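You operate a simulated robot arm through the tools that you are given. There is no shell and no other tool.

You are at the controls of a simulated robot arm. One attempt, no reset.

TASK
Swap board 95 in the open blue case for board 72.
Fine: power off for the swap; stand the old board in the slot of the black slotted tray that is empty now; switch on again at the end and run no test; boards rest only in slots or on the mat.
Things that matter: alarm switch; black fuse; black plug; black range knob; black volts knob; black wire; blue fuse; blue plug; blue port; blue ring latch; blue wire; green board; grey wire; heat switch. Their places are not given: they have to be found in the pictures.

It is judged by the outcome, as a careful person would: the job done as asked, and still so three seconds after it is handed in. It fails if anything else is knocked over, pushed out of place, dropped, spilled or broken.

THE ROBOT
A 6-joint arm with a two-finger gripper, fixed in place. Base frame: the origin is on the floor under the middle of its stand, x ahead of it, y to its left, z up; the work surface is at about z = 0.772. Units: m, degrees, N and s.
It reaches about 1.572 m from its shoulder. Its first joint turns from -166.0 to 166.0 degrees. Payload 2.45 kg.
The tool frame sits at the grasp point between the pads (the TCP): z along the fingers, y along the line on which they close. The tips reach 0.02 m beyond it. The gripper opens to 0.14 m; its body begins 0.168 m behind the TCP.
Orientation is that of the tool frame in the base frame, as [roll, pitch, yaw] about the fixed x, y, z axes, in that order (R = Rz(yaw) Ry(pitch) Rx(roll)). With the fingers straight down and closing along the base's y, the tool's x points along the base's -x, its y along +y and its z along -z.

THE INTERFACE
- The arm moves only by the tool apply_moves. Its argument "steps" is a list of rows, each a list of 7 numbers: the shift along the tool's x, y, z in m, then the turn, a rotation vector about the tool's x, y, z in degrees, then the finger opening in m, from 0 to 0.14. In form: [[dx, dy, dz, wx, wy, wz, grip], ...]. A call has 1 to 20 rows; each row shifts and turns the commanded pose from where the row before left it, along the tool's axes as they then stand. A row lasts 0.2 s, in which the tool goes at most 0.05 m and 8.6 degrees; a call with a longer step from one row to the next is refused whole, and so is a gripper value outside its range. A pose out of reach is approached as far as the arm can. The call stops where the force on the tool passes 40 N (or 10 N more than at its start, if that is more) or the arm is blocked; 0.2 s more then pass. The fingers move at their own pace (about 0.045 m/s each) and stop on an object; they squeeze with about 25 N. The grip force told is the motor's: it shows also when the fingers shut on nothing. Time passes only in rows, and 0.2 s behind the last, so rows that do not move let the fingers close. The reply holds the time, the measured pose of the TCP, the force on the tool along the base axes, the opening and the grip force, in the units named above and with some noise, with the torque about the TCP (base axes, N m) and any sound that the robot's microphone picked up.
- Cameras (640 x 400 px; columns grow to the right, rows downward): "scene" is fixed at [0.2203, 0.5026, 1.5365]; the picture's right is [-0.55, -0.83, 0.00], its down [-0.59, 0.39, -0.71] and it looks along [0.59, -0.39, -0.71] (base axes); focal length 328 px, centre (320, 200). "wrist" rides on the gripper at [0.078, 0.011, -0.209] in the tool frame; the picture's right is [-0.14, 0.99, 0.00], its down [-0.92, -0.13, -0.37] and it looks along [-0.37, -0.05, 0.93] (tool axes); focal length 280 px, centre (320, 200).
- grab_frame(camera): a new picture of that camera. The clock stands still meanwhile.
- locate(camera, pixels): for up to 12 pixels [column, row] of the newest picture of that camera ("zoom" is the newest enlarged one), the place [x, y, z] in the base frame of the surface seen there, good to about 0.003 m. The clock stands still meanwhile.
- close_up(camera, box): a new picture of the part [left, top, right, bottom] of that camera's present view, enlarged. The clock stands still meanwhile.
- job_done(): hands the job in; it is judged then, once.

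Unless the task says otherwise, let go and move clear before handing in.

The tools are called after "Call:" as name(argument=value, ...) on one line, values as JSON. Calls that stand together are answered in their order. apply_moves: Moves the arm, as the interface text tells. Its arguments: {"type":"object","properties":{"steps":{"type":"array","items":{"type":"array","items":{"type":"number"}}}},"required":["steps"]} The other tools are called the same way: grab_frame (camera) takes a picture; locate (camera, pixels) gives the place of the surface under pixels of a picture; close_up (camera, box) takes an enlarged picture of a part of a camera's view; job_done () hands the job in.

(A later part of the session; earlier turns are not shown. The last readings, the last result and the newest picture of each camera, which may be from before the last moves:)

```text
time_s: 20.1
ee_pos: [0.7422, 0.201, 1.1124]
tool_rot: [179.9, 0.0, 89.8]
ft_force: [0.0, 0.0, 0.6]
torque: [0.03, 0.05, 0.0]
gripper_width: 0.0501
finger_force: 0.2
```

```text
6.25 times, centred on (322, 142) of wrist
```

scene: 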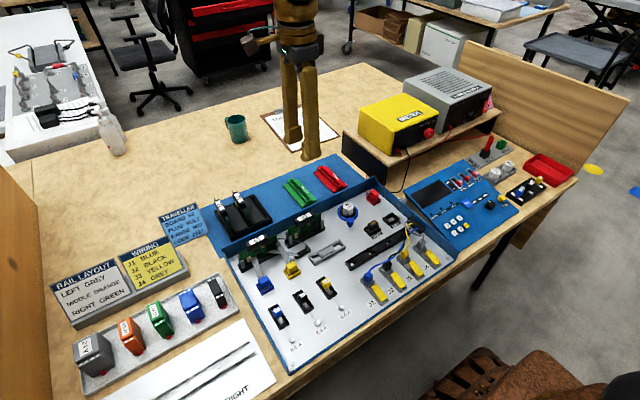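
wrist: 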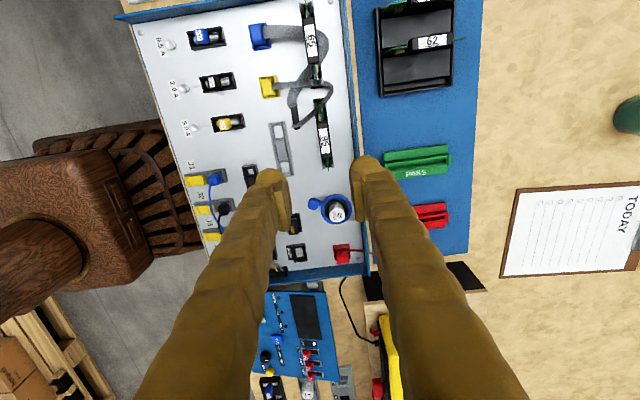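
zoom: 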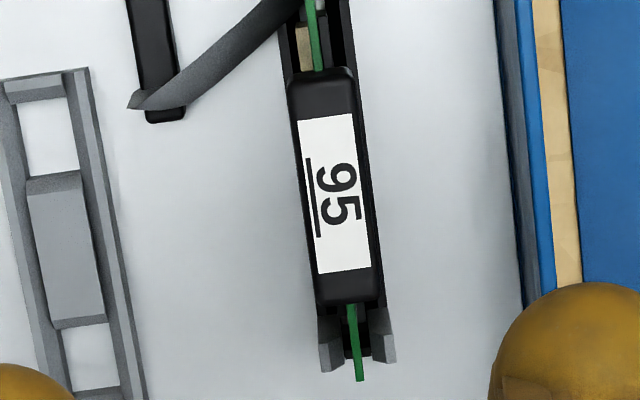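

Call:
locate(camera="zoom", pixels=[[293, 100], [353, 95], [299, 180], [368, 180], [320, 290], [377, 285], [325, 90], [345, 295], [318, 30], [354, 340], [358, 375], [335, 190]])

Call:
locate(camera="zoom", pixels=[[330, 350], [383, 340], [230, 60], [180, 95], [500, 350], [540, 290], [525, 300], [40, 380], [350, 320], [318, 60], [470, 200], [560, 200]])

```text
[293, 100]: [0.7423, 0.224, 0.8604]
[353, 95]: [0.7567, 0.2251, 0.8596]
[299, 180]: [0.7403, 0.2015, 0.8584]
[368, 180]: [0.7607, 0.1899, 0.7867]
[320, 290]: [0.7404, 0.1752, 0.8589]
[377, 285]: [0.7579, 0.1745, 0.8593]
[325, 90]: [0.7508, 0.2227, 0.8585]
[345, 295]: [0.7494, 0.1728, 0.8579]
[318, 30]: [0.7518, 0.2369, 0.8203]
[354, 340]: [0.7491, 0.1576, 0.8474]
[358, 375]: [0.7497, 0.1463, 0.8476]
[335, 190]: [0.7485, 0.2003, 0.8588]
```

```text
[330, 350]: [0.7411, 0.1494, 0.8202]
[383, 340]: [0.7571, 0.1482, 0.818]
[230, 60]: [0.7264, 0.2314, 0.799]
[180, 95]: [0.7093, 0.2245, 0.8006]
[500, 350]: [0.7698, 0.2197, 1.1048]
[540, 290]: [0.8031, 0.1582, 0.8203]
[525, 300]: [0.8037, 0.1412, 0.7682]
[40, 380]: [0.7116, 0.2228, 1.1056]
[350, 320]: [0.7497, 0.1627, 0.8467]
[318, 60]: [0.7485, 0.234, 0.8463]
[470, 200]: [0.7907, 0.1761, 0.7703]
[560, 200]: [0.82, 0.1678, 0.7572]
```

Handle 95 spans x 0.7405–0.758 around y=0.200, top z≈0.860. I'll descend to just above it with a 0.045 opening and check alignment.

Call:
apply_moves(steps=[[-0.001, 0.0073, 0, 0, 0, 0, 0.045], [0, 0, 0.0455, 0, 0, 0, 0.045], [0, 0, 0.0455, 0, 0, 0, 0.045], [0, 0, 0.0455, 0, 0, 0, 0.045], [0, 0, 0.0455, 0, 0, 0, 0.045], [0, 0, 0.0, 0, 0, 0, 0.045]])

Call:
grab_frame(camera="wrist")

Call:
close_up(camera="scene", box=[250, 140, 350, 240])

```text
time_s: 21.5
ee_pos: [0.7521, 0.1978, 0.9292]
tool_rot: [179.9, 0.0, 89.9]
ft_force: [-0.1, 0.1, 0.6]
torque: [-0.01, 0.0, -0.03]
gripper_width: 0.0448
finger_force: 0.1
```

```text
taken
```

wrist: 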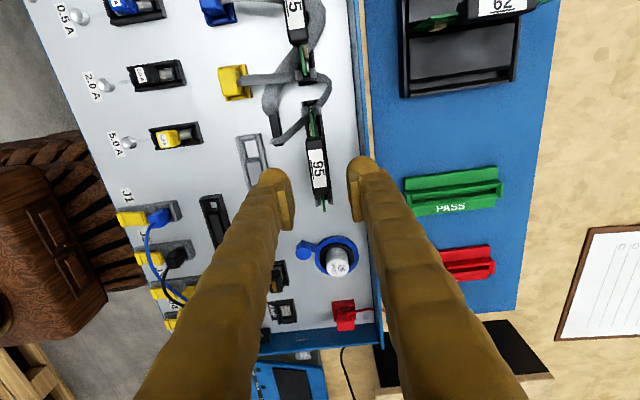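

```text
4.00 times, centred on (300, 190) of scene
```

zoom: 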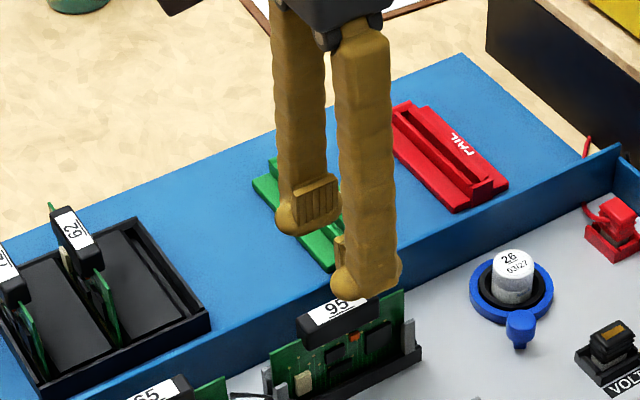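

The handle is between the fingers in view, but the reading x=0.7521 is slightly off, so I'll read the pose again without moving.

Call:
apply_moves(steps=[[0, 0, 0.0, 0, 0, 0, 0.045]])

Call:
close_up(camera="wrist", box=[260, 100, 380, 230])

```text
time_s: 21.9
ee_pos: [0.7521, 0.1968, 0.9308]
tool_rot: [179.9, 0.0, 89.9]
ft_force: [-0.5, 0.1, 0.4]
torque: [0.03, -0.03, 0.02]
gripper_width: 0.045
finger_force: 0.1
```

```text
3.08 times, centred on (320, 165) of wrist
```

zoom: 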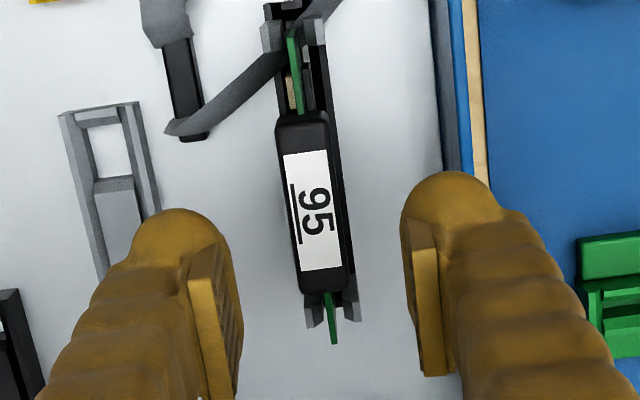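

Now closer, I'm re-measuring the handle edges and ribbon from this zoom.

Call:
locate(camera="zoom", pixels=[[279, 130], [326, 128], [288, 220], [337, 215], [300, 280], [346, 275], [303, 130], [320, 280], [295, 70], [332, 330], [312, 200], [305, 120]])

Call:
locate(camera="zoom", pixels=[[237, 300], [240, 330], [230, 250], [415, 250], [410, 280], [420, 350], [402, 210], [180, 210], [450, 180], [205, 320], [430, 320], [530, 240]])

```text
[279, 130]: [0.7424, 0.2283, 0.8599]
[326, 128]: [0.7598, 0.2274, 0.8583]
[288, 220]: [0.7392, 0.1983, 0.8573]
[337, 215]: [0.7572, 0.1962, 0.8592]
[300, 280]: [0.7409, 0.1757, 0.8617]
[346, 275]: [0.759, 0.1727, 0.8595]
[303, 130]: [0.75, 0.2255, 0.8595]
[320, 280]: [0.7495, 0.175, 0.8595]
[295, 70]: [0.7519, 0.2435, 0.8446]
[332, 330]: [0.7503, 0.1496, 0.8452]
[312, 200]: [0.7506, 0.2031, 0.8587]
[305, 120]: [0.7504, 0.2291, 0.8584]
```

```text
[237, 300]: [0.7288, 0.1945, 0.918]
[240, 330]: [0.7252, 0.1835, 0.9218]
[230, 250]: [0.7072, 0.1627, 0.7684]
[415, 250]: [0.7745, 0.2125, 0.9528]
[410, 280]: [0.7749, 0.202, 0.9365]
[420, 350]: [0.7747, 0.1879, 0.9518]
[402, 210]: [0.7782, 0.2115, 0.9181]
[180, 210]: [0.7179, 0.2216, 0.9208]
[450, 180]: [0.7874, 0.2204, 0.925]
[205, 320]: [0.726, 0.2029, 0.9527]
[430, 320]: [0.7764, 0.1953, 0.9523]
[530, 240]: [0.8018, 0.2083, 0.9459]
```

The pads are centred at about x=0.7515 and the handle at x=0.7498, y=0.2005, so I'll shift slightly, descend to z≈0.857 and close on the handle.

Call:
apply_moves(steps=[[0.003, -0.0018, 0.0, 0, 0, 0, 0.045], [0, 0, 0.033, 0, 0, 0, 0.045], [0, 0, 0.025, 0, 0, 0, 0.045], [0, 0, 0.015, 0, 0, 0, 0.045], [0, 0, 0, 0, 0, 0, 0.045]])

Call:
close_up(camera="wrist", box=[260, 100, 380, 230])

Call:
close_up(camera="scene", box=[260, 170, 350, 250])

```text
time_s: 23.1
ee_pos: [0.7497, 0.203, 0.8595]
tool_rot: [179.8, 0.0, 89.9]
ft_force: [-0.3, -0.4, -0.5]
torque: [0.0, 0.0, 0.01]
gripper_width: 0.0451
finger_force: 0.0
```

```text
3.08 times, centred on (320, 165) of wrist
```

zoom: 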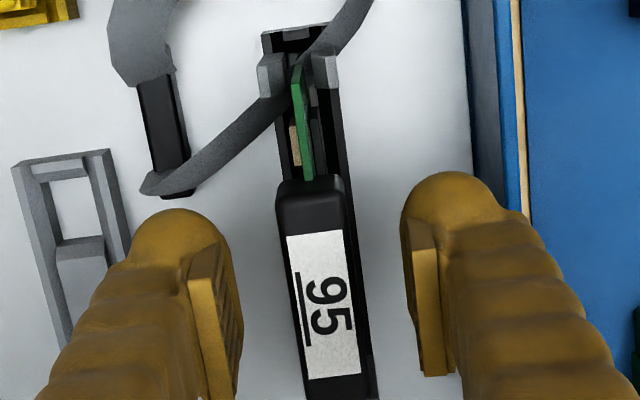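

```text
5.00 times, centred on (305, 210) of scene
```

zoom: 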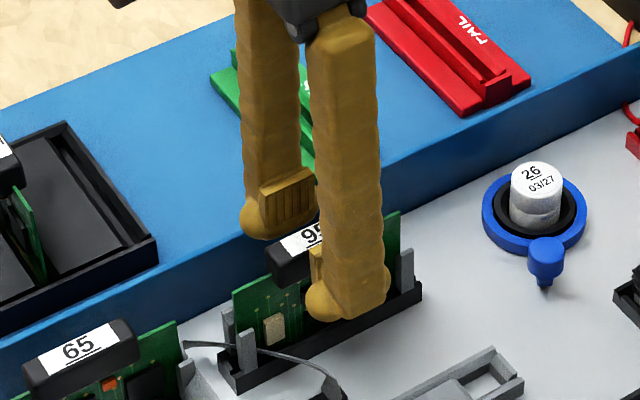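

The fingers straddle the handle evenly. I'll go 4 mm lower and close.

Call:
apply_moves(steps=[[0, 0, 0.004, 0, 0, 0, 0.045], [0, 0, 0, 0, 0, 0, 0.02], [0, 0, 0, 0, 0, 0, 0.0], [0, 0, 0, 0, 0, 0, 0.0], [0, 0, 0, 0, 0, 0, 0.0]])

Call:
close_up(camera="wrist", box=[260, 100, 380, 230])

Call:
close_up(camera="scene", box=[260, 170, 350, 250])

```text
time_s: 24.3
ee_pos: [0.748, 0.2029, 0.8556]
tool_rot: [179.9, 0.0, 89.9]
ft_force: [-0.8, 0.8, -0.1]
torque: [0.04, -0.04, -0.04]
gripper_width: 0.0169
finger_force: 25.3
```

```text
3.08 times, centred on (320, 165) of wrist
```

zoom: 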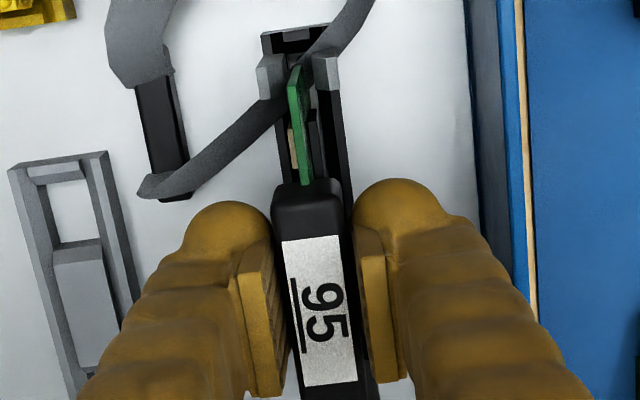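

```text
5.00 times, centred on (305, 210) of scene
```

zoom: 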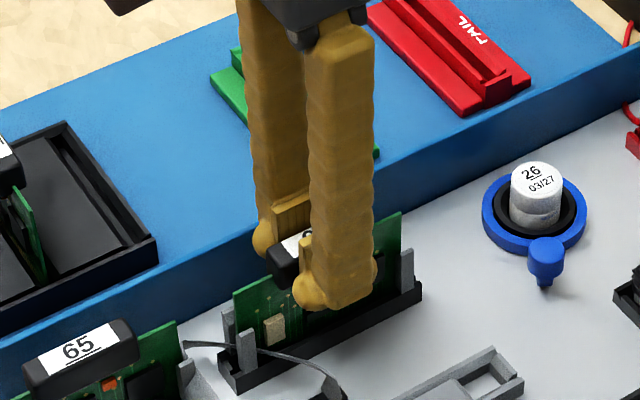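

The grip is on: opening 0.0169, 25 N. I'll lift board 95 straight up in small steps and watch the force.

Call:
apply_moves(steps=[[0, 0, -0.004, 0, 0, 0, 0.0], [0, 0, -0.004, 0, 0, 0, 0.0], [0, 0, -0.006, 0, 0, 0, 0.0], [0, 0, -0.008, 0, 0, 0, 0.0]])

Call:
close_up(camera="scene", box=[260, 170, 350, 250])

Call:
close_up(camera="wrist", box=[260, 100, 380, 230])

```text
time_s: 25.3
ee_pos: [0.7507, 0.2034, 0.877]
tool_rot: [179.8, 0.0, 89.8]
ft_force: [-0.1, -0.1, -0.8]
torque: [-0.01, 0.01, -0.02]
gripper_width: 0.0168
finger_force: 25.1
```

```text
5.00 times, centred on (305, 210) of scene
```

zoom: 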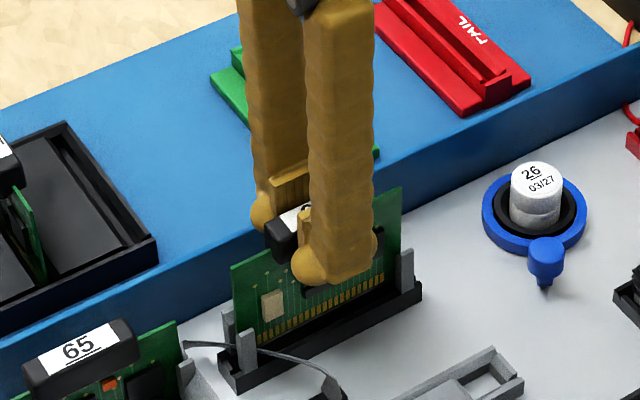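

```text
3.08 times, centred on (320, 165) of wrist
```

zoom: 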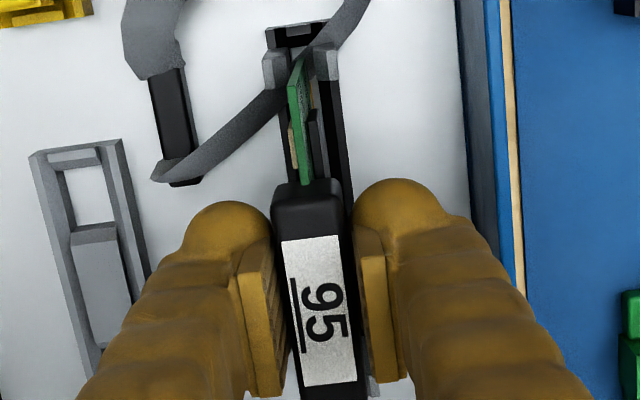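

The board slides out cleanly with its gold contacts showing and no ribbon movement. I'll raise it well clear.

Call:
apply_moves(steps=[[0, 0, -0.01, 0, 0, 0, 0.0], [0, 0, -0.015, 0, 0, 0, 0.0], [0, 0, -0.02, 0, 0, 0, 0.0], [0, 0, -0.025, 0, 0, 0, 0.0], [0, 0, -0.03, 0, 0, 0, 0.0], [0, 0, -0.03, 0, 0, 0, 0.0], [0, 0, -0.02, 0, 0, 0, 0.0]])

Call:
grab_frame(camera="scene")

Call:
close_up(camera="scene", box=[240, 120, 360, 260])

Call:
grab_frame(camera="wrist")

```text
time_s: 26.9
ee_pos: [0.7521, 0.2042, 1.0249]
tool_rot: [179.9, 0.0, 89.8]
ft_force: [-1.3, -0.2, 0.2]
torque: [-0.01, -0.02, 0.03]
gripper_width: 0.0168
finger_force: 24.3
```

```text
taken
```

scene: 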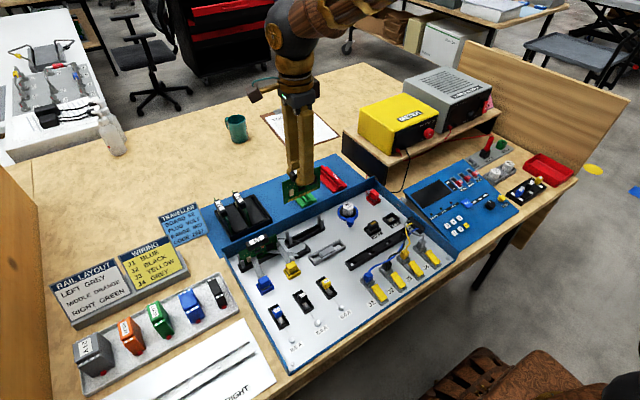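

```text
2.86 times, centred on (300, 190) of scene
```

zoom: 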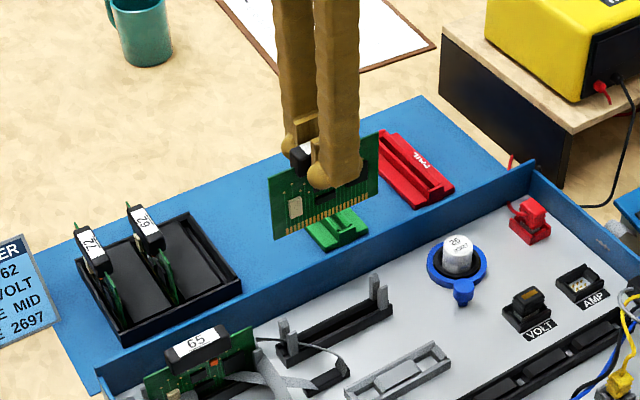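

```text
taken
```

wrist: 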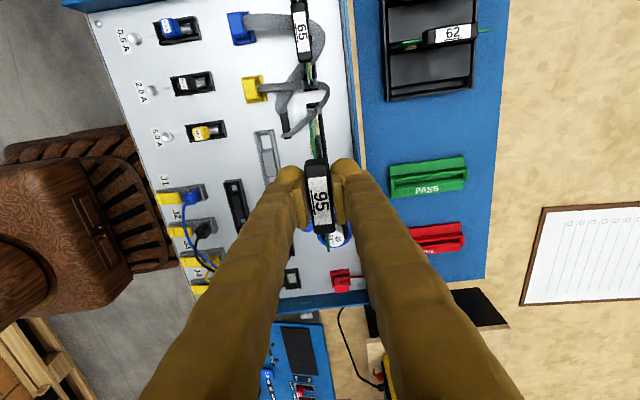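

Board 95 is out and hangs straight in the grip. With the case slot exposed, I'm measuring it and the held board's lower edge.

Call:
close_up(camera="scene", box=[270, 205, 334, 255])

Call:
locate(camera="scene", pixels=[[285, 198], [299, 200], [310, 198], [320, 186], [283, 181], [318, 170], [284, 190]])

```text
8.00 times, centred on (302, 230) of scene
```

zoom: 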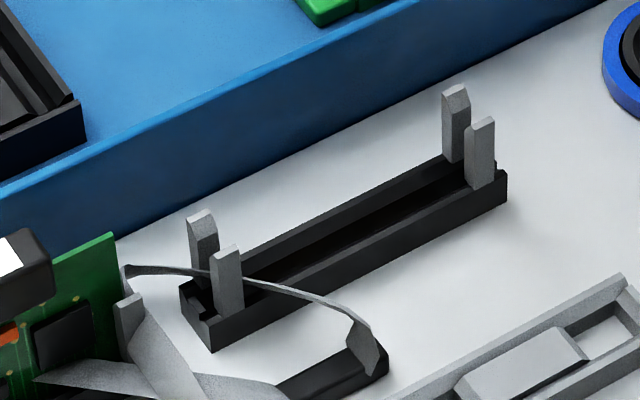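

```text
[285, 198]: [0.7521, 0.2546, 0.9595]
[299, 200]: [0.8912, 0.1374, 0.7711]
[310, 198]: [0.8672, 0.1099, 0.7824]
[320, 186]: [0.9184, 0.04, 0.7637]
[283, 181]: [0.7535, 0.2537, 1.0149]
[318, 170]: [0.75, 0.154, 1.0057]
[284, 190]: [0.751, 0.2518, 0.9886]
```

The ribbon seems to cross the slot line near its +y posts. I'm locating the ribbon, posts and channel to see if it would be in the way.

Call:
locate(camera="zoom", pixels=[[135, 269], [165, 268], [203, 272], [255, 282], [290, 291], [325, 303], [355, 325], [200, 215], [228, 250], [455, 90], [484, 122], [330, 232]])

Call:
locate(camera="zoom", pixels=[[205, 305], [215, 325], [190, 295], [300, 245], [320, 262], [440, 190], [420, 175], [500, 172], [250, 270], [370, 280], [310, 350], [505, 200]])

Call:
close_up(camera="wrist", box=[280, 60, 350, 130])

```text
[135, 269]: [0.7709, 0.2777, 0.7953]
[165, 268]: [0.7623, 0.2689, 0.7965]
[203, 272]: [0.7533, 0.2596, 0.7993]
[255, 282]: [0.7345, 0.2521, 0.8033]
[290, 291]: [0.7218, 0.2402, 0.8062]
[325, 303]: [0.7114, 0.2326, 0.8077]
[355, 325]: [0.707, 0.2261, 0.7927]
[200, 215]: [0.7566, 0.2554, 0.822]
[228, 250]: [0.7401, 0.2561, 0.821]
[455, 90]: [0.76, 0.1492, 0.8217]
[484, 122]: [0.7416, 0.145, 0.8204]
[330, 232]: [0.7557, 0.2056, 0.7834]
```

```text
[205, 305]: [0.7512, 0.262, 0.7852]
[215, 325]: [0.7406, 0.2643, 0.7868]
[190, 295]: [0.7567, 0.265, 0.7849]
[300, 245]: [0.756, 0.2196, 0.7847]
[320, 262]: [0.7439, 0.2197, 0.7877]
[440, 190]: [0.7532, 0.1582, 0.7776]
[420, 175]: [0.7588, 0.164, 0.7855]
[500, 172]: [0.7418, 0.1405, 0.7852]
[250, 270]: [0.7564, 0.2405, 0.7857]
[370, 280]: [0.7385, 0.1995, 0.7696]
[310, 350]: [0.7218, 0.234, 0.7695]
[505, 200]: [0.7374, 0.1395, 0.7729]
```

```text
5.71 times, centred on (315, 95) of wrist
```

zoom: 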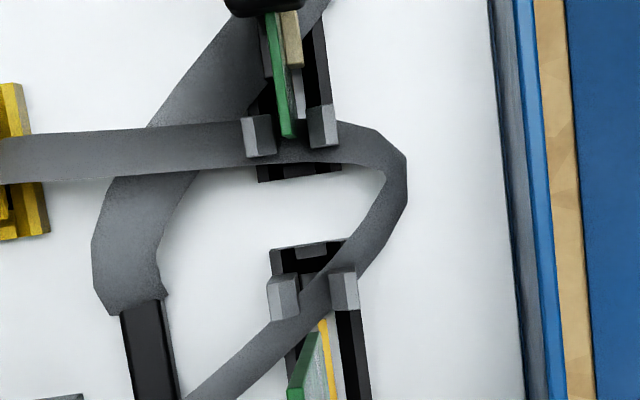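

The ribbon crosses beside the posts at y≈0.258, z≈0.80, just past the board's end, exactly as it lay before, so it needn't be touched. Now I'm measuring the tray's empty slot from the scene view.

Call:
close_up(camera="scene", box=[225, 180, 285, 230])

```text
8.00 times, centred on (255, 205) of scene
```

zoom: 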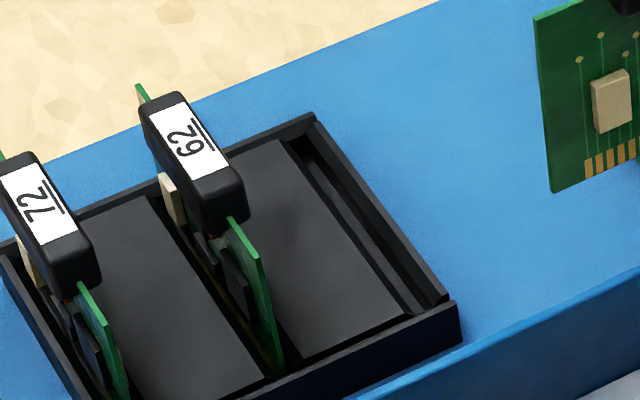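

The empty slot shows as a groove between the flat block and the right wall, zoom (290–440,145–305). I'm sampling points across it.

Call:
locate(camera="zoom", pixels=[[330, 220], [345, 220], [352, 220], [360, 220], [368, 220], [375, 220], [382, 220], [390, 220], [398, 220], [300, 142], [425, 308], [412, 312]])

Call:
locate(camera="zoom", pixels=[[395, 260], [400, 280], [290, 150], [315, 170], [325, 160], [440, 300], [430, 300], [420, 300], [316, 118], [455, 303], [270, 375], [150, 200]])

Call:
close_up(camera="wrist", box=[370, 0, 490, 110])

```text
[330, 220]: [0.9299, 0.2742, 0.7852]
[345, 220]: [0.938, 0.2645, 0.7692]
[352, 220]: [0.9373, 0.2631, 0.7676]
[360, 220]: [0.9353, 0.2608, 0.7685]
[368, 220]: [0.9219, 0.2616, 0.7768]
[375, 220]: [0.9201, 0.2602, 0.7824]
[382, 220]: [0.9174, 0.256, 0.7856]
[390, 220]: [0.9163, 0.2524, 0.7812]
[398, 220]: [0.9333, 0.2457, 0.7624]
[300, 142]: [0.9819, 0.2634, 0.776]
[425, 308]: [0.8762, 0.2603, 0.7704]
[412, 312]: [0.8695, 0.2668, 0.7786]
```

```text
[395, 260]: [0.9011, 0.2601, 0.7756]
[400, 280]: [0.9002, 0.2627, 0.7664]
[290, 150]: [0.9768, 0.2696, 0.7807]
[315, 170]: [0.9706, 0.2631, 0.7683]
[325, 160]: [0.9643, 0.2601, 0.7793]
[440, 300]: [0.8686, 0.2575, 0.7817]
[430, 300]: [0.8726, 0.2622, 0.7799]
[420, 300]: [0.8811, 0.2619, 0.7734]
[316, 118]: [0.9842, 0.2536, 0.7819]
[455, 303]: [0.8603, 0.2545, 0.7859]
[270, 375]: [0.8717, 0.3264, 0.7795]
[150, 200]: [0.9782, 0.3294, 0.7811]
```

```text
3.64 times, centred on (430, 55) of wrist
```

zoom: 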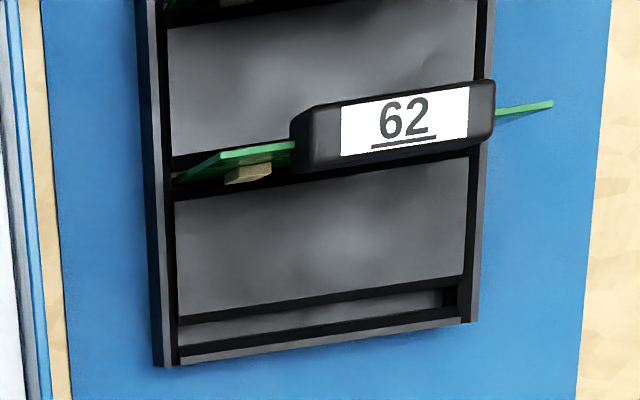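

I'm sampling the same slot in the wrist zoom for a second estimate.

Call:
locate(camera="zoom", pixels=[[320, 285], [320, 296], [320, 304], [320, 312], [320, 320], [320, 328], [320, 334], [320, 340], [320, 346], [320, 185], [320, 178], [320, 280]])

Call:
locate(camera="zoom", pixels=[[230, 153], [525, 107], [300, 146], [290, 180], [180, 180], [172, 158], [177, 200], [455, 297], [185, 340], [465, 310], [160, 355], [470, 318]])

```text
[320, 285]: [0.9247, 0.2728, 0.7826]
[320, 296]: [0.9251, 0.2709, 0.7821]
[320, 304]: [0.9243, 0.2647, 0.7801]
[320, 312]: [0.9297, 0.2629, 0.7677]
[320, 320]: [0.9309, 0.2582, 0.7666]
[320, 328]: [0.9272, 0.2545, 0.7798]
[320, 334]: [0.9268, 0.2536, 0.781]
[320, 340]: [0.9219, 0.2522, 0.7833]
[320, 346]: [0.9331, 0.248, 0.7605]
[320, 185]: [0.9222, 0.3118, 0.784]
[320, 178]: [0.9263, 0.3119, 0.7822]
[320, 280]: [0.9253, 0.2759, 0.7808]
```

```text
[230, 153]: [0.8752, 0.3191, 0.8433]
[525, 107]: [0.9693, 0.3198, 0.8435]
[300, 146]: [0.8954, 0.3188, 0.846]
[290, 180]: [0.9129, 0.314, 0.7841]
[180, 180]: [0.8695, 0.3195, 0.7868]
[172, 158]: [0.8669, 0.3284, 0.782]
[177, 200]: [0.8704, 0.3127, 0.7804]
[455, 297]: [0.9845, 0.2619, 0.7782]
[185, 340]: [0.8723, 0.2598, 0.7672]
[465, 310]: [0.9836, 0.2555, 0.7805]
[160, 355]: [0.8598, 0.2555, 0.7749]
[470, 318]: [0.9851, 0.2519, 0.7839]
```

The slot spans y≈0.257–0.267, centred near 0.2615, which agrees with the board pitch of 0.0576. I need the boards' exact x extent, so I'm locating the ends of board 62 and its handle.

Call:
locate(camera="zoom", pixels=[[224, 154], [549, 104], [542, 105], [298, 130], [485, 95], [345, 125], [466, 105], [345, 140], [466, 125], [486, 130], [296, 150], [178, 345]])

Call:
close_up(camera="wrist", box=[270, 140, 370, 260])

```text
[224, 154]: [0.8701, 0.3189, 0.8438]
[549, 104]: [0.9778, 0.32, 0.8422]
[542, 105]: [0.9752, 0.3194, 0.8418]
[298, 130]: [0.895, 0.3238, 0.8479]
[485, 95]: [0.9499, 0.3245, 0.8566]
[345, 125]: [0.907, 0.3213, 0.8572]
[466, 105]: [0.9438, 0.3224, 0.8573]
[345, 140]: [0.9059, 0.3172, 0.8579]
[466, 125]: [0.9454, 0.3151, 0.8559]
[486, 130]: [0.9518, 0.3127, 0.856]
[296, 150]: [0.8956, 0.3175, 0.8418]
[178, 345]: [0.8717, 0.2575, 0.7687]
```

```text
3.33 times, centred on (320, 200) of wrist
```

zoom: 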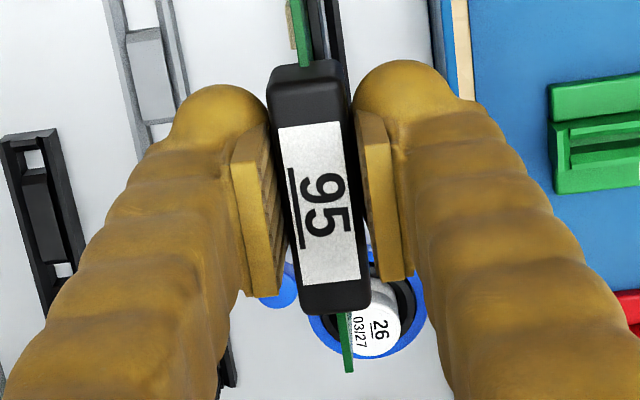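

Board 62 spans x 0.870–0.978 (centre ≈0.924), so the target for 95 is centre x≈0.925, y≈0.2615, with seated TCP z≈0.853. I'll turn the held board back 90° and carry it over the tray at height.

Call:
apply_moves(steps=[[0, 0, 0, 0, 0, -8.19, 0.0], [0, 0, 0, 0, 0, -8.19, 0.0], [0, 0, 0, 0, 0, -8.19, 0.0], [0, 0, 0, 0, 0, -8.19, 0.0], [0, 0, 0, 0, 0, -8.19, 0.0], [0, 0, 0, 0, 0, -8.19, 0.0], [0, 0, 0, 0, 0, -8.19, 0.0], [0, 0, 0, 0, 0, -8.19, 0.0], [0, 0, 0, 0, 0, -8.19, 0.0], [0, 0, 0, 0, 0, -8.19, 0.0], [0, 0, 0, 0, 0, -8.19, 0.0], [-0.0426, 0.0145, 0, 0, 0, 0, 0.0], [-0.0426, 0.0145, 0, 0, 0, 0, 0.0], [-0.0426, 0.0145, 0, 0, 0, 0, 0.0], [-0.0426, 0.0145, 0, 0, 0, 0, 0.0], [0, 0, 0, 0, 0, 0, 0.0]])

Call:
grab_frame(camera="wrist")

Call:
grab_frame(camera="scene")

Call:
close_up(camera="scene", box=[200, 120, 320, 240])

```text
time_s: 30.3
ee_pos: [0.9186, 0.2588, 1.024]
tool_rot: [179.9, 0.1, -180.0]
ft_force: [0.7, -1.0, -1.7]
torque: [-0.01, 0.0, 0.04]
gripper_width: 0.0169
finger_force: 25.5
```

```text
taken
```

wrist: 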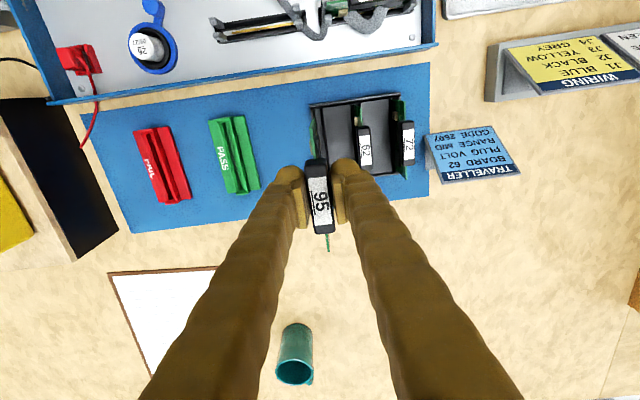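

```text
taken
```

scene: 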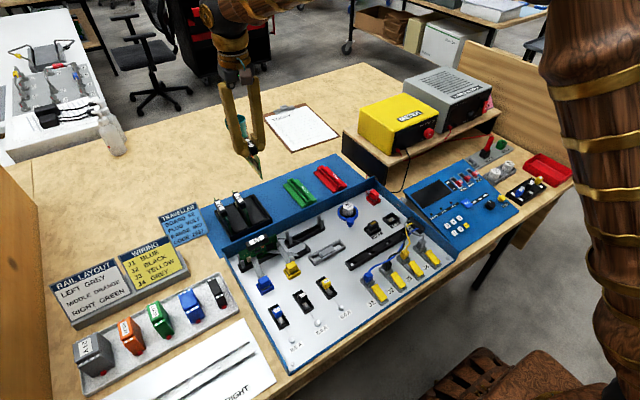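

```text
3.33 times, centred on (260, 180) of scene
```

zoom: 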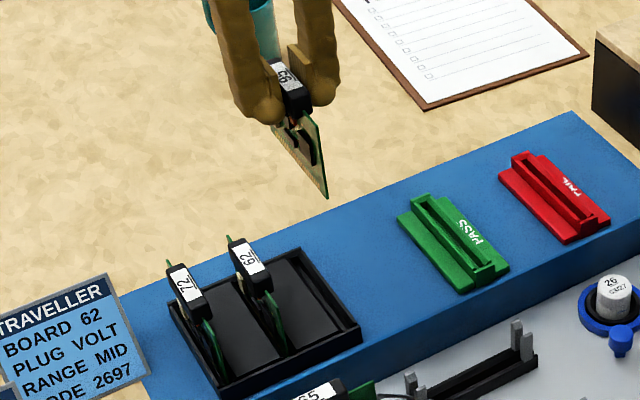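

The held board now lies along x, in the same sense as 62 and 72. I'm locating the held board's edges to correct the offset before lowering.

Call:
close_up(camera="scene", box=[250, 135, 310, 185])

Call:
close_up(camera="wrist", box=[280, 80, 440, 260])

```text
8.00 times, centred on (280, 160) of scene
```

zoom: 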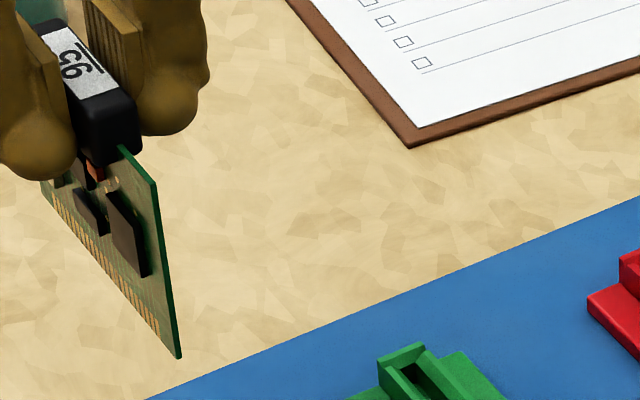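

```text
2.22 times, centred on (360, 170) of wrist
```

zoom: 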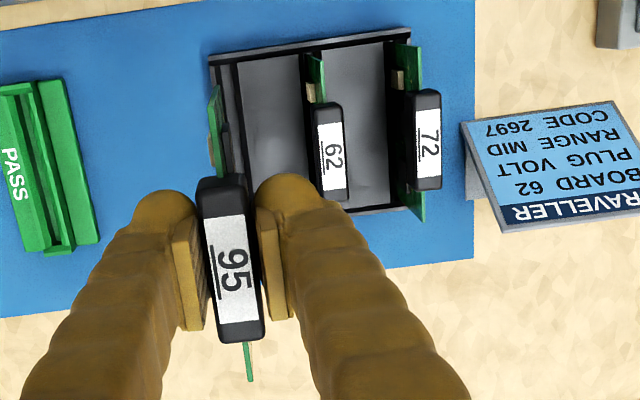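

Text direction and side match 62 and 72. I'm locating the held handle and board against the slot in this wrist zoom.

Call:
locate(camera="zoom", pixels=[[200, 190], [243, 185], [222, 200], [212, 330], [262, 325], [235, 270], [248, 365], [215, 110], [217, 160], [330, 160], [428, 150], [232, 70]])

Call:
locate(camera="scene", pixels=[[262, 178], [259.5, 160], [260.5, 168], [258, 172], [254, 150], [250, 145], [256, 148]])

```text
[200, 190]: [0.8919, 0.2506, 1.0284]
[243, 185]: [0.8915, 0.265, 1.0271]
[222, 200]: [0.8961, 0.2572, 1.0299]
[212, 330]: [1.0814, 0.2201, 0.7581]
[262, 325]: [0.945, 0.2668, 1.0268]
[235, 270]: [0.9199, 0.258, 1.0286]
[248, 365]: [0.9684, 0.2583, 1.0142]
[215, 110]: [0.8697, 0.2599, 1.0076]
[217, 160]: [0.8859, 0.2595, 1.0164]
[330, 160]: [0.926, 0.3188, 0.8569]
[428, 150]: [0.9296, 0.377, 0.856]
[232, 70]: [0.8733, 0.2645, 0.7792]
```

```text
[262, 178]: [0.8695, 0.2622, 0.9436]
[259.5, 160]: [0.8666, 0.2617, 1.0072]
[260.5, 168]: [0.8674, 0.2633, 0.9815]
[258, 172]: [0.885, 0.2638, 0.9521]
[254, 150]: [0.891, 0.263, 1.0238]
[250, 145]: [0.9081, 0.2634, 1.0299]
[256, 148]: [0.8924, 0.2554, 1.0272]
```

I'm cross-checking the scene camera's y readings on boards 62 and 72 and the slot walls, to compare with the held board.

Call:
close_up(camera="scene", box=[215, 180, 295, 230])

Call:
locate(camera="zoom", pixels=[[268, 310], [262, 280], [258, 265], [112, 340], [104, 318], [97, 300], [275, 350], [235, 218], [195, 140], [420, 295], [375, 225], [340, 200]])

```text
8.00 times, centred on (255, 205) of scene
```

zoom: 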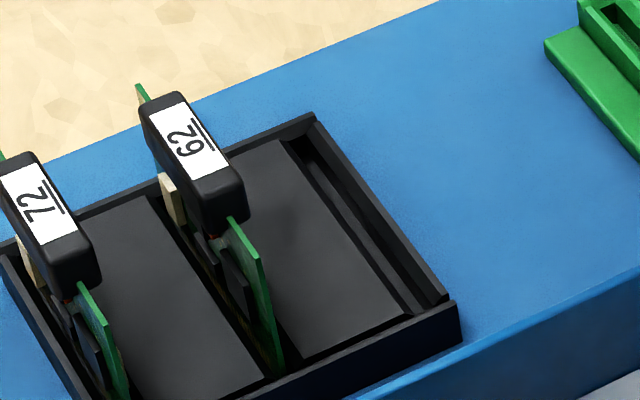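

```text
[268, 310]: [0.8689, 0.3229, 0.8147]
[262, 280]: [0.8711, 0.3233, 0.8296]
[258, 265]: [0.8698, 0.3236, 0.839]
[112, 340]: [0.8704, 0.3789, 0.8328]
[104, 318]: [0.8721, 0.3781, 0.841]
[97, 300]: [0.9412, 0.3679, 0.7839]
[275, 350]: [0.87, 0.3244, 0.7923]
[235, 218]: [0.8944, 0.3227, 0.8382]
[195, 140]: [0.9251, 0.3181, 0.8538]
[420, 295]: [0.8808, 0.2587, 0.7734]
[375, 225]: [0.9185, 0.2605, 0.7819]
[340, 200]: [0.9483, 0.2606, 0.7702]
```

Relative to boards 62 and 72, the held board should go about 3 mm in +y and 4 mm in +x. I'll shift and lower it to just above the tray, then check.

Call:
apply_moves(steps=[[-0.004, 0.003, 0, 0, 0, 0, 0.0], [0, 0, 0.04, 0, 0, 0, 0.0], [0, 0, 0.04, 0, 0, 0, 0.0], [0, 0, 0.035, 0, 0, 0, 0.0], [0, 0, 0.015, 0, 0, 0, 0.0], [0, 0, 0, 0, 0, 0, 0.0]])

Call:
grab_frame(camera="scene")

Call:
close_up(camera="scene", box=[215, 170, 305, 230])

Call:
close_up(camera="wrist", box=[260, 80, 440, 260])

```text
time_s: 31.7
ee_pos: [0.9238, 0.2629, 0.8968]
tool_rot: [-180.0, 0.1, -180.0]
ft_force: [-0.1, 0.7, 0.1]
torque: [0.02, 0.04, 0.0]
gripper_width: 0.0169
finger_force: 25.0
```

```text
taken
```

scene: 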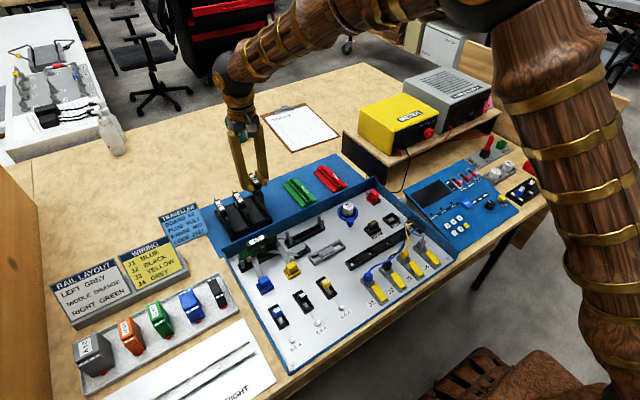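

```text
6.67 times, centred on (260, 200) of scene
```

zoom: 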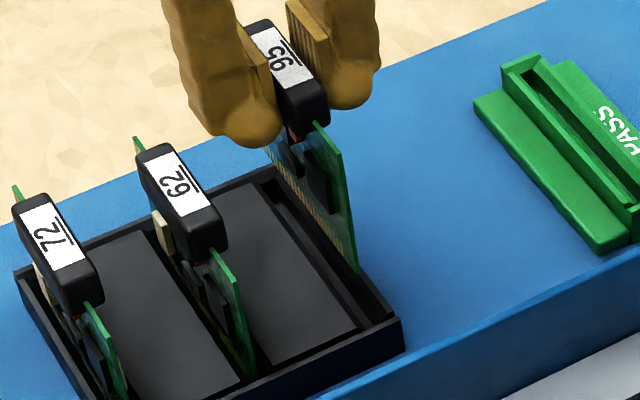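

```text
2.22 times, centred on (350, 170) of wrist
```

zoom: 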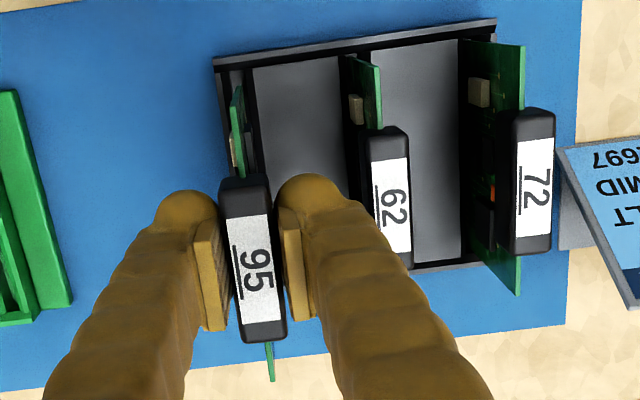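

The board hangs just above the slot line. I'm measuring the held board's edge against the slot in both views.

Call:
locate(camera="zoom", pixels=[[238, 95], [240, 130], [268, 365], [375, 75], [378, 110], [522, 60], [223, 200], [268, 190], [245, 75], [230, 75], [252, 75], [392, 190]])

Call:
close_up(camera="scene", box=[235, 180, 285, 220])

```text
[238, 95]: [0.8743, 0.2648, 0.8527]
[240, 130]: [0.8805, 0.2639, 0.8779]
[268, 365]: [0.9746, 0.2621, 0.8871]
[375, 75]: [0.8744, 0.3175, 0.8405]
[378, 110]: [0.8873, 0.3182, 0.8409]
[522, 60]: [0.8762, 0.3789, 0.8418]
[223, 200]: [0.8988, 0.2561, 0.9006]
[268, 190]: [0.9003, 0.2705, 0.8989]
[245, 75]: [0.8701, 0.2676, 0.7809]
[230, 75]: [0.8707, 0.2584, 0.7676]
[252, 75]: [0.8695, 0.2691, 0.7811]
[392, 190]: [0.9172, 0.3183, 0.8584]
```

```text
10.00 times, centred on (260, 200) of scene
```

zoom: 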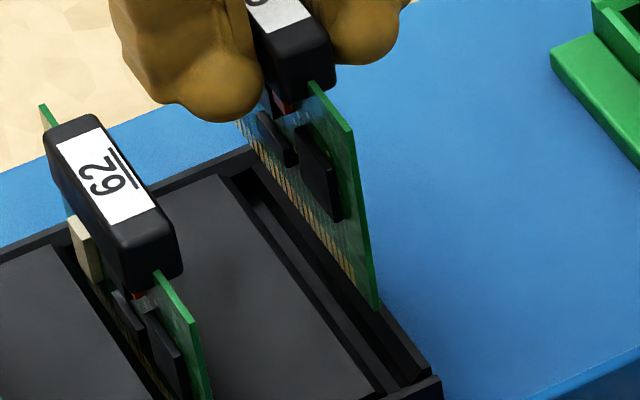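

The estimates differ by 2–3 mm, so I'm taking a tighter wrist close-up of the tray's near edge to see slot and boards together.

Call:
close_up(camera="wrist", box=[295, 88, 395, 150])

Call:
close_up(camera="wrist", box=[295, 95, 345, 150])

```text
6.40 times, centred on (345, 119) of wrist
```

zoom: 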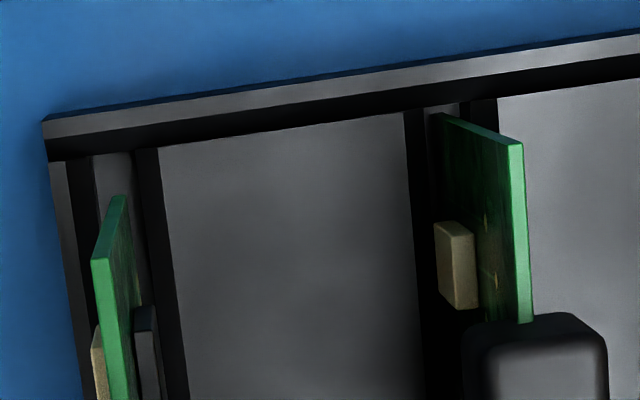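

```text
7.27 times, centred on (320, 122) of wrist
```

zoom: 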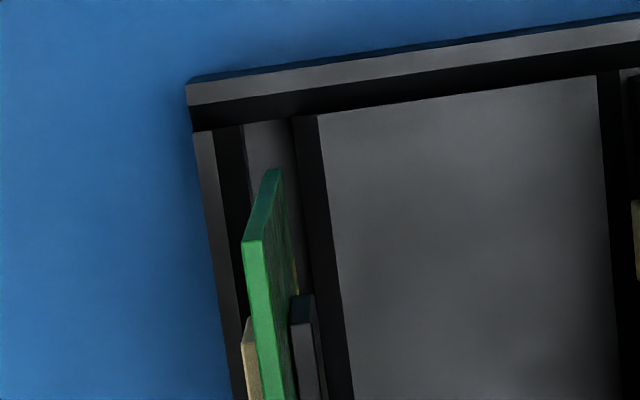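

Projecting the close-up, the board is at y≈0.2636 and the slot centre at y≈0.262, with about 3.5 mm clearance at the near end. I'll shift -1.5 mm in y and lower into the slot in small steps.

Call:
apply_moves(steps=[[0, -0.0015, 0, 0, 0, 0, 0.0], [0, 0, 0.01, 0, 0, 0, 0.0], [0, 0, 0.01, 0, 0, 0, 0.0], [0, 0, 0.006, 0, 0, 0, 0.0], [0, 0, 0.004, 0, 0, 0, 0.0], [0, 0, 0.0, 0, 0, 0, 0.0]])

Call:
close_up(camera="scene", box=[225, 180, 285, 225])

Call:
close_up(camera="wrist", box=[285, 75, 385, 150])

```text
time_s: 33.1
ee_pos: [0.9243, 0.2635, 0.8675]
tool_rot: [180.0, 0.1, -179.9]
ft_force: [0.2, -1.5, -1.0]
torque: [0.01, 0.02, 0.01]
gripper_width: 0.0168
finger_force: 24.7
```

```text
8.89 times, centred on (255, 202) of scene
```

zoom: 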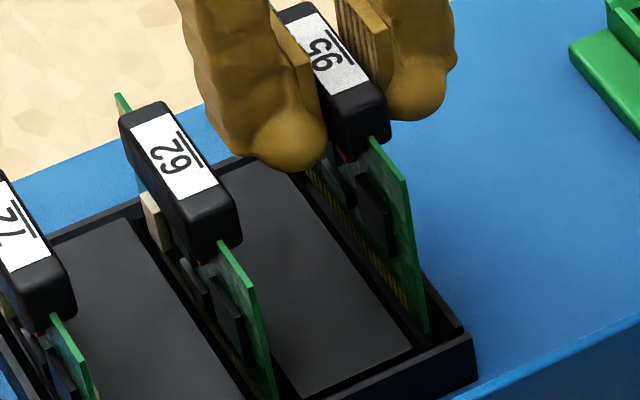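

```text
5.33 times, centred on (335, 112) of wrist
```

zoom: 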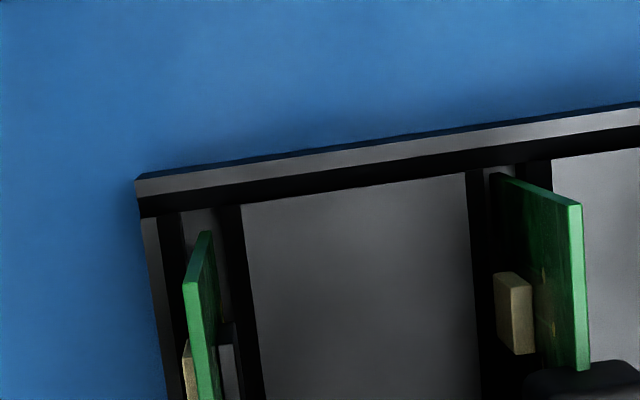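

The lower edge is entering the slot, about 1 mm to the +y side of centre. I'll trim -1 mm and continue down gently toward the floor.

Call:
apply_moves(steps=[[0, -0.001, 0.004, 0, 0, 0, 0.0], [0, 0, 0.004, 0, 0, 0, 0.0], [0, 0, 0.002, 0, 0, 0, 0.0], [0, 0, 0.0, 0, 0, 0, 0.0]])

Call:
close_up(camera="scene", box=[225, 180, 285, 225])

Call:
close_up(camera="wrist", box=[285, 75, 385, 150])

```text
time_s: 34.1
ee_pos: [0.9231, 0.262, 0.8567]
tool_rot: [-180.0, -0.1, -180.0]
ft_force: [-9.7, 0.6, 0.7]
torque: [0.04, 0.58, 0.05]
gripper_width: 0.0167
finger_force: 25.4
```

```text
8.89 times, centred on (255, 202) of scene
```

zoom: 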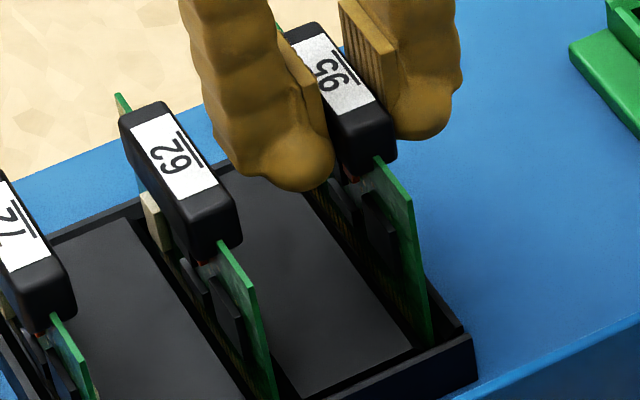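

```text
5.33 times, centred on (335, 112) of wrist
```

zoom: 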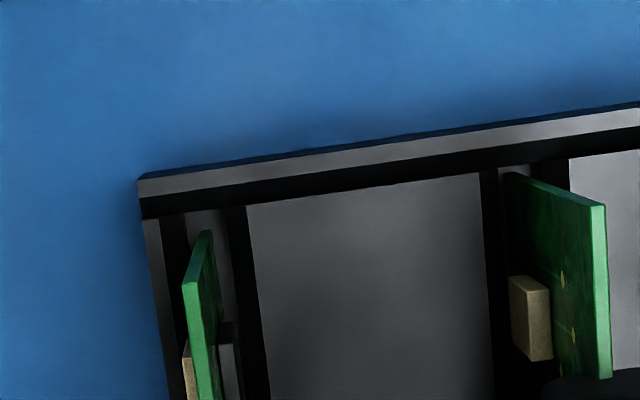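

A -9.7 N force in x shows the board's far end is touching the tray's far end guide. I'll ease it 2 mm in -x and re-read.

Call:
apply_moves(steps=[[0.001, 0, -0.001, 0, 0, 0, 0.0], [0.001, 0, 0, 0, 0, 0, 0.0], [0, 0, 0.0, 0, 0, 0, 0.0]])

Call:
close_up(camera="wrist", box=[285, 75, 385, 150])

```text
time_s: 34.9
ee_pos: [0.9213, 0.2616, 0.8573]
tool_rot: [-180.0, 0.3, -180.0]
ft_force: [0.5, -0.1, -0.9]
torque: [0.01, 0.0, 0.02]
gripper_width: 0.0166
finger_force: 25.1
```

```text
5.33 times, centred on (335, 112) of wrist
```

zoom: 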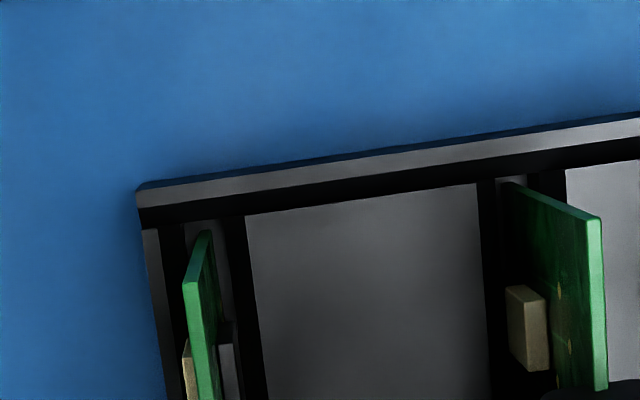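

The side force is gone. I'll lower the last few millimetres in 1.5 mm steps.

Call:
apply_moves(steps=[[0, 0, 0.0015, 0, 0, 0, 0.0], [0, 0, 0.0015, 0, 0, 0, 0.0], [0, 0, 0.0, 0, 0, 0, 0.0]])

Call:
close_up(camera="scene", box=[225, 180, 285, 225])

```text
time_s: 35.7
ee_pos: [0.9231, 0.2616, 0.8537]
tool_rot: [-179.9, 0.0, -180.0]
ft_force: [0.4, -0.3, -1.1]
torque: [0.02, 0.01, 0.04]
gripper_width: 0.0169
finger_force: 24.9
```

```text
8.89 times, centred on (255, 202) of scene
```

zoom: 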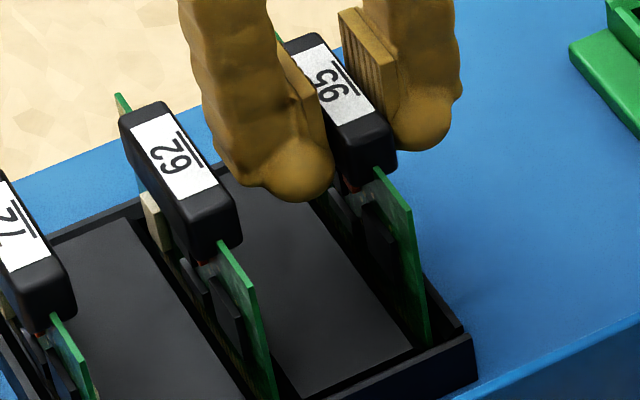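

No contact force yet at z=0.8537. I'll keep lowering by 1 mm steps until the floor is felt.

Call:
apply_moves(steps=[[0, 0, 0.001, 0, 0, 0, 0.0], [0, 0, 0.001, 0, 0, 0, 0.0], [0, 0, 0.0, 0, 0, 0, 0.0]])

```text
time_s: 36.5
ee_pos: [0.9215, 0.2625, 0.8514]
tool_rot: [-179.9, 0.2, -180.0]
ft_force: [0.0, 0.4, -0.2]
torque: [0.0, 0.01, 0.03]
gripper_width: 0.0167
finger_force: 24.8
```

Call:
apply_moves(steps=[[0, 0, 0.001, 0, 0, 0, 0.0], [0, 0, 0.001, 0, 0, 0, 0.0], [0, 0, 0.0, 0, 0, 0, 0.0]])

Call:
close_up(camera="scene", box=[225, 180, 285, 225])

Call:
locate(camera="zoom", pixels=[[405, 205], [410, 230], [225, 265], [235, 285], [360, 100], [180, 160], [385, 150], [230, 235], [330, 90], [150, 130], [420, 320], [265, 370]])

```text
time_s: 37.3
ee_pos: [0.9213, 0.2618, 0.8508]
tool_rot: [-179.9, 0.2, 180.0]
ft_force: [-4.1, 0.4, 21.4]
torque: [0.0, 0.15, 0.03]
gripper_width: 0.0166
finger_force: 25.0
```

```text
8.89 times, centred on (255, 202) of scene
```

zoom: 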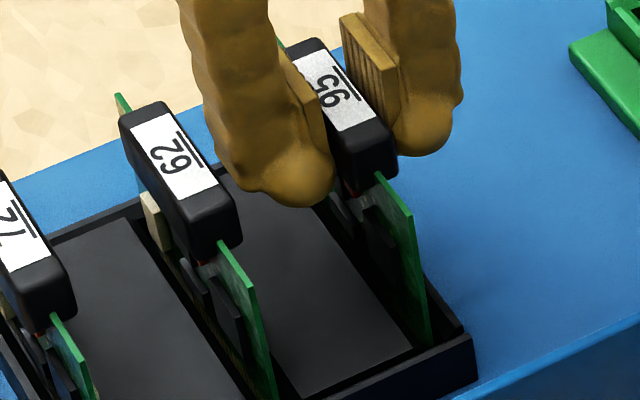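

```text
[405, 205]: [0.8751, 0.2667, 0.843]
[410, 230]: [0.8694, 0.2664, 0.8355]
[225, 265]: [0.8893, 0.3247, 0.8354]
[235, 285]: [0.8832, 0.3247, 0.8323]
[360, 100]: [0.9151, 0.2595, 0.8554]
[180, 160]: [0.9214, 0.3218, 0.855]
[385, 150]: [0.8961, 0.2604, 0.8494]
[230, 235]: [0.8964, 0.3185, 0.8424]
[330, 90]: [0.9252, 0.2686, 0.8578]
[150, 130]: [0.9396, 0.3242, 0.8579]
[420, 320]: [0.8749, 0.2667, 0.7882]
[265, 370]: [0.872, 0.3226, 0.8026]
```

The floor is felt (21 N) and handle 95's top (≈0.857) is level with 62's, so it's seated and upright. I'll relax the push by 1 mm and open just a little.

Call:
apply_moves(steps=[[0, 0, -0.001, 0, 0, 0, 0.0], [0, 0, 0, 0, 0, 0, 0.02], [0, 0, 0, 0, 0, 0, 0.024], [0, 0, 0, 0, 0, 0, 0.024]])

Call:
close_up(camera="scene", box=[225, 180, 285, 225])

Call:
close_up(camera="wrist", box=[270, 110, 390, 230])

```text
time_s: 38.3
ee_pos: [0.921, 0.2628, 0.85]
tool_rot: [-179.9, 0.0, -180.0]
ft_force: [-0.6, -0.4, -0.5]
torque: [0.0, 0.02, 0.01]
gripper_width: 0.0237
finger_force: 0.0
```

```text
8.89 times, centred on (255, 202) of scene
```

zoom: 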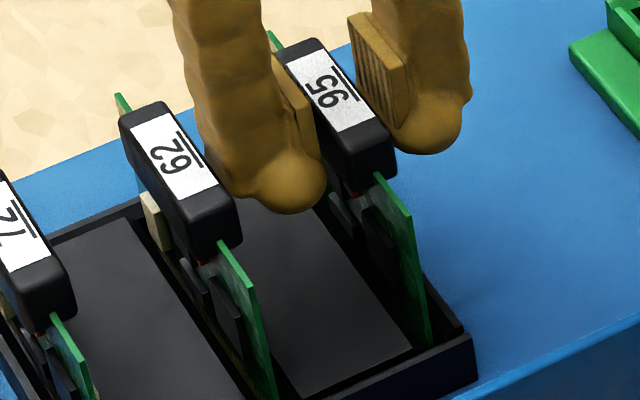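

```text
3.33 times, centred on (330, 170) of wrist
```

zoom: 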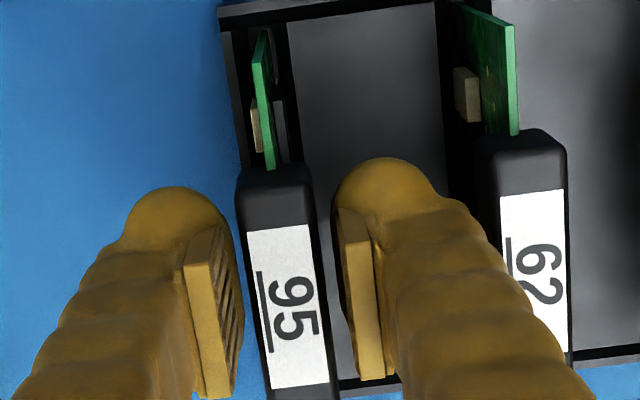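

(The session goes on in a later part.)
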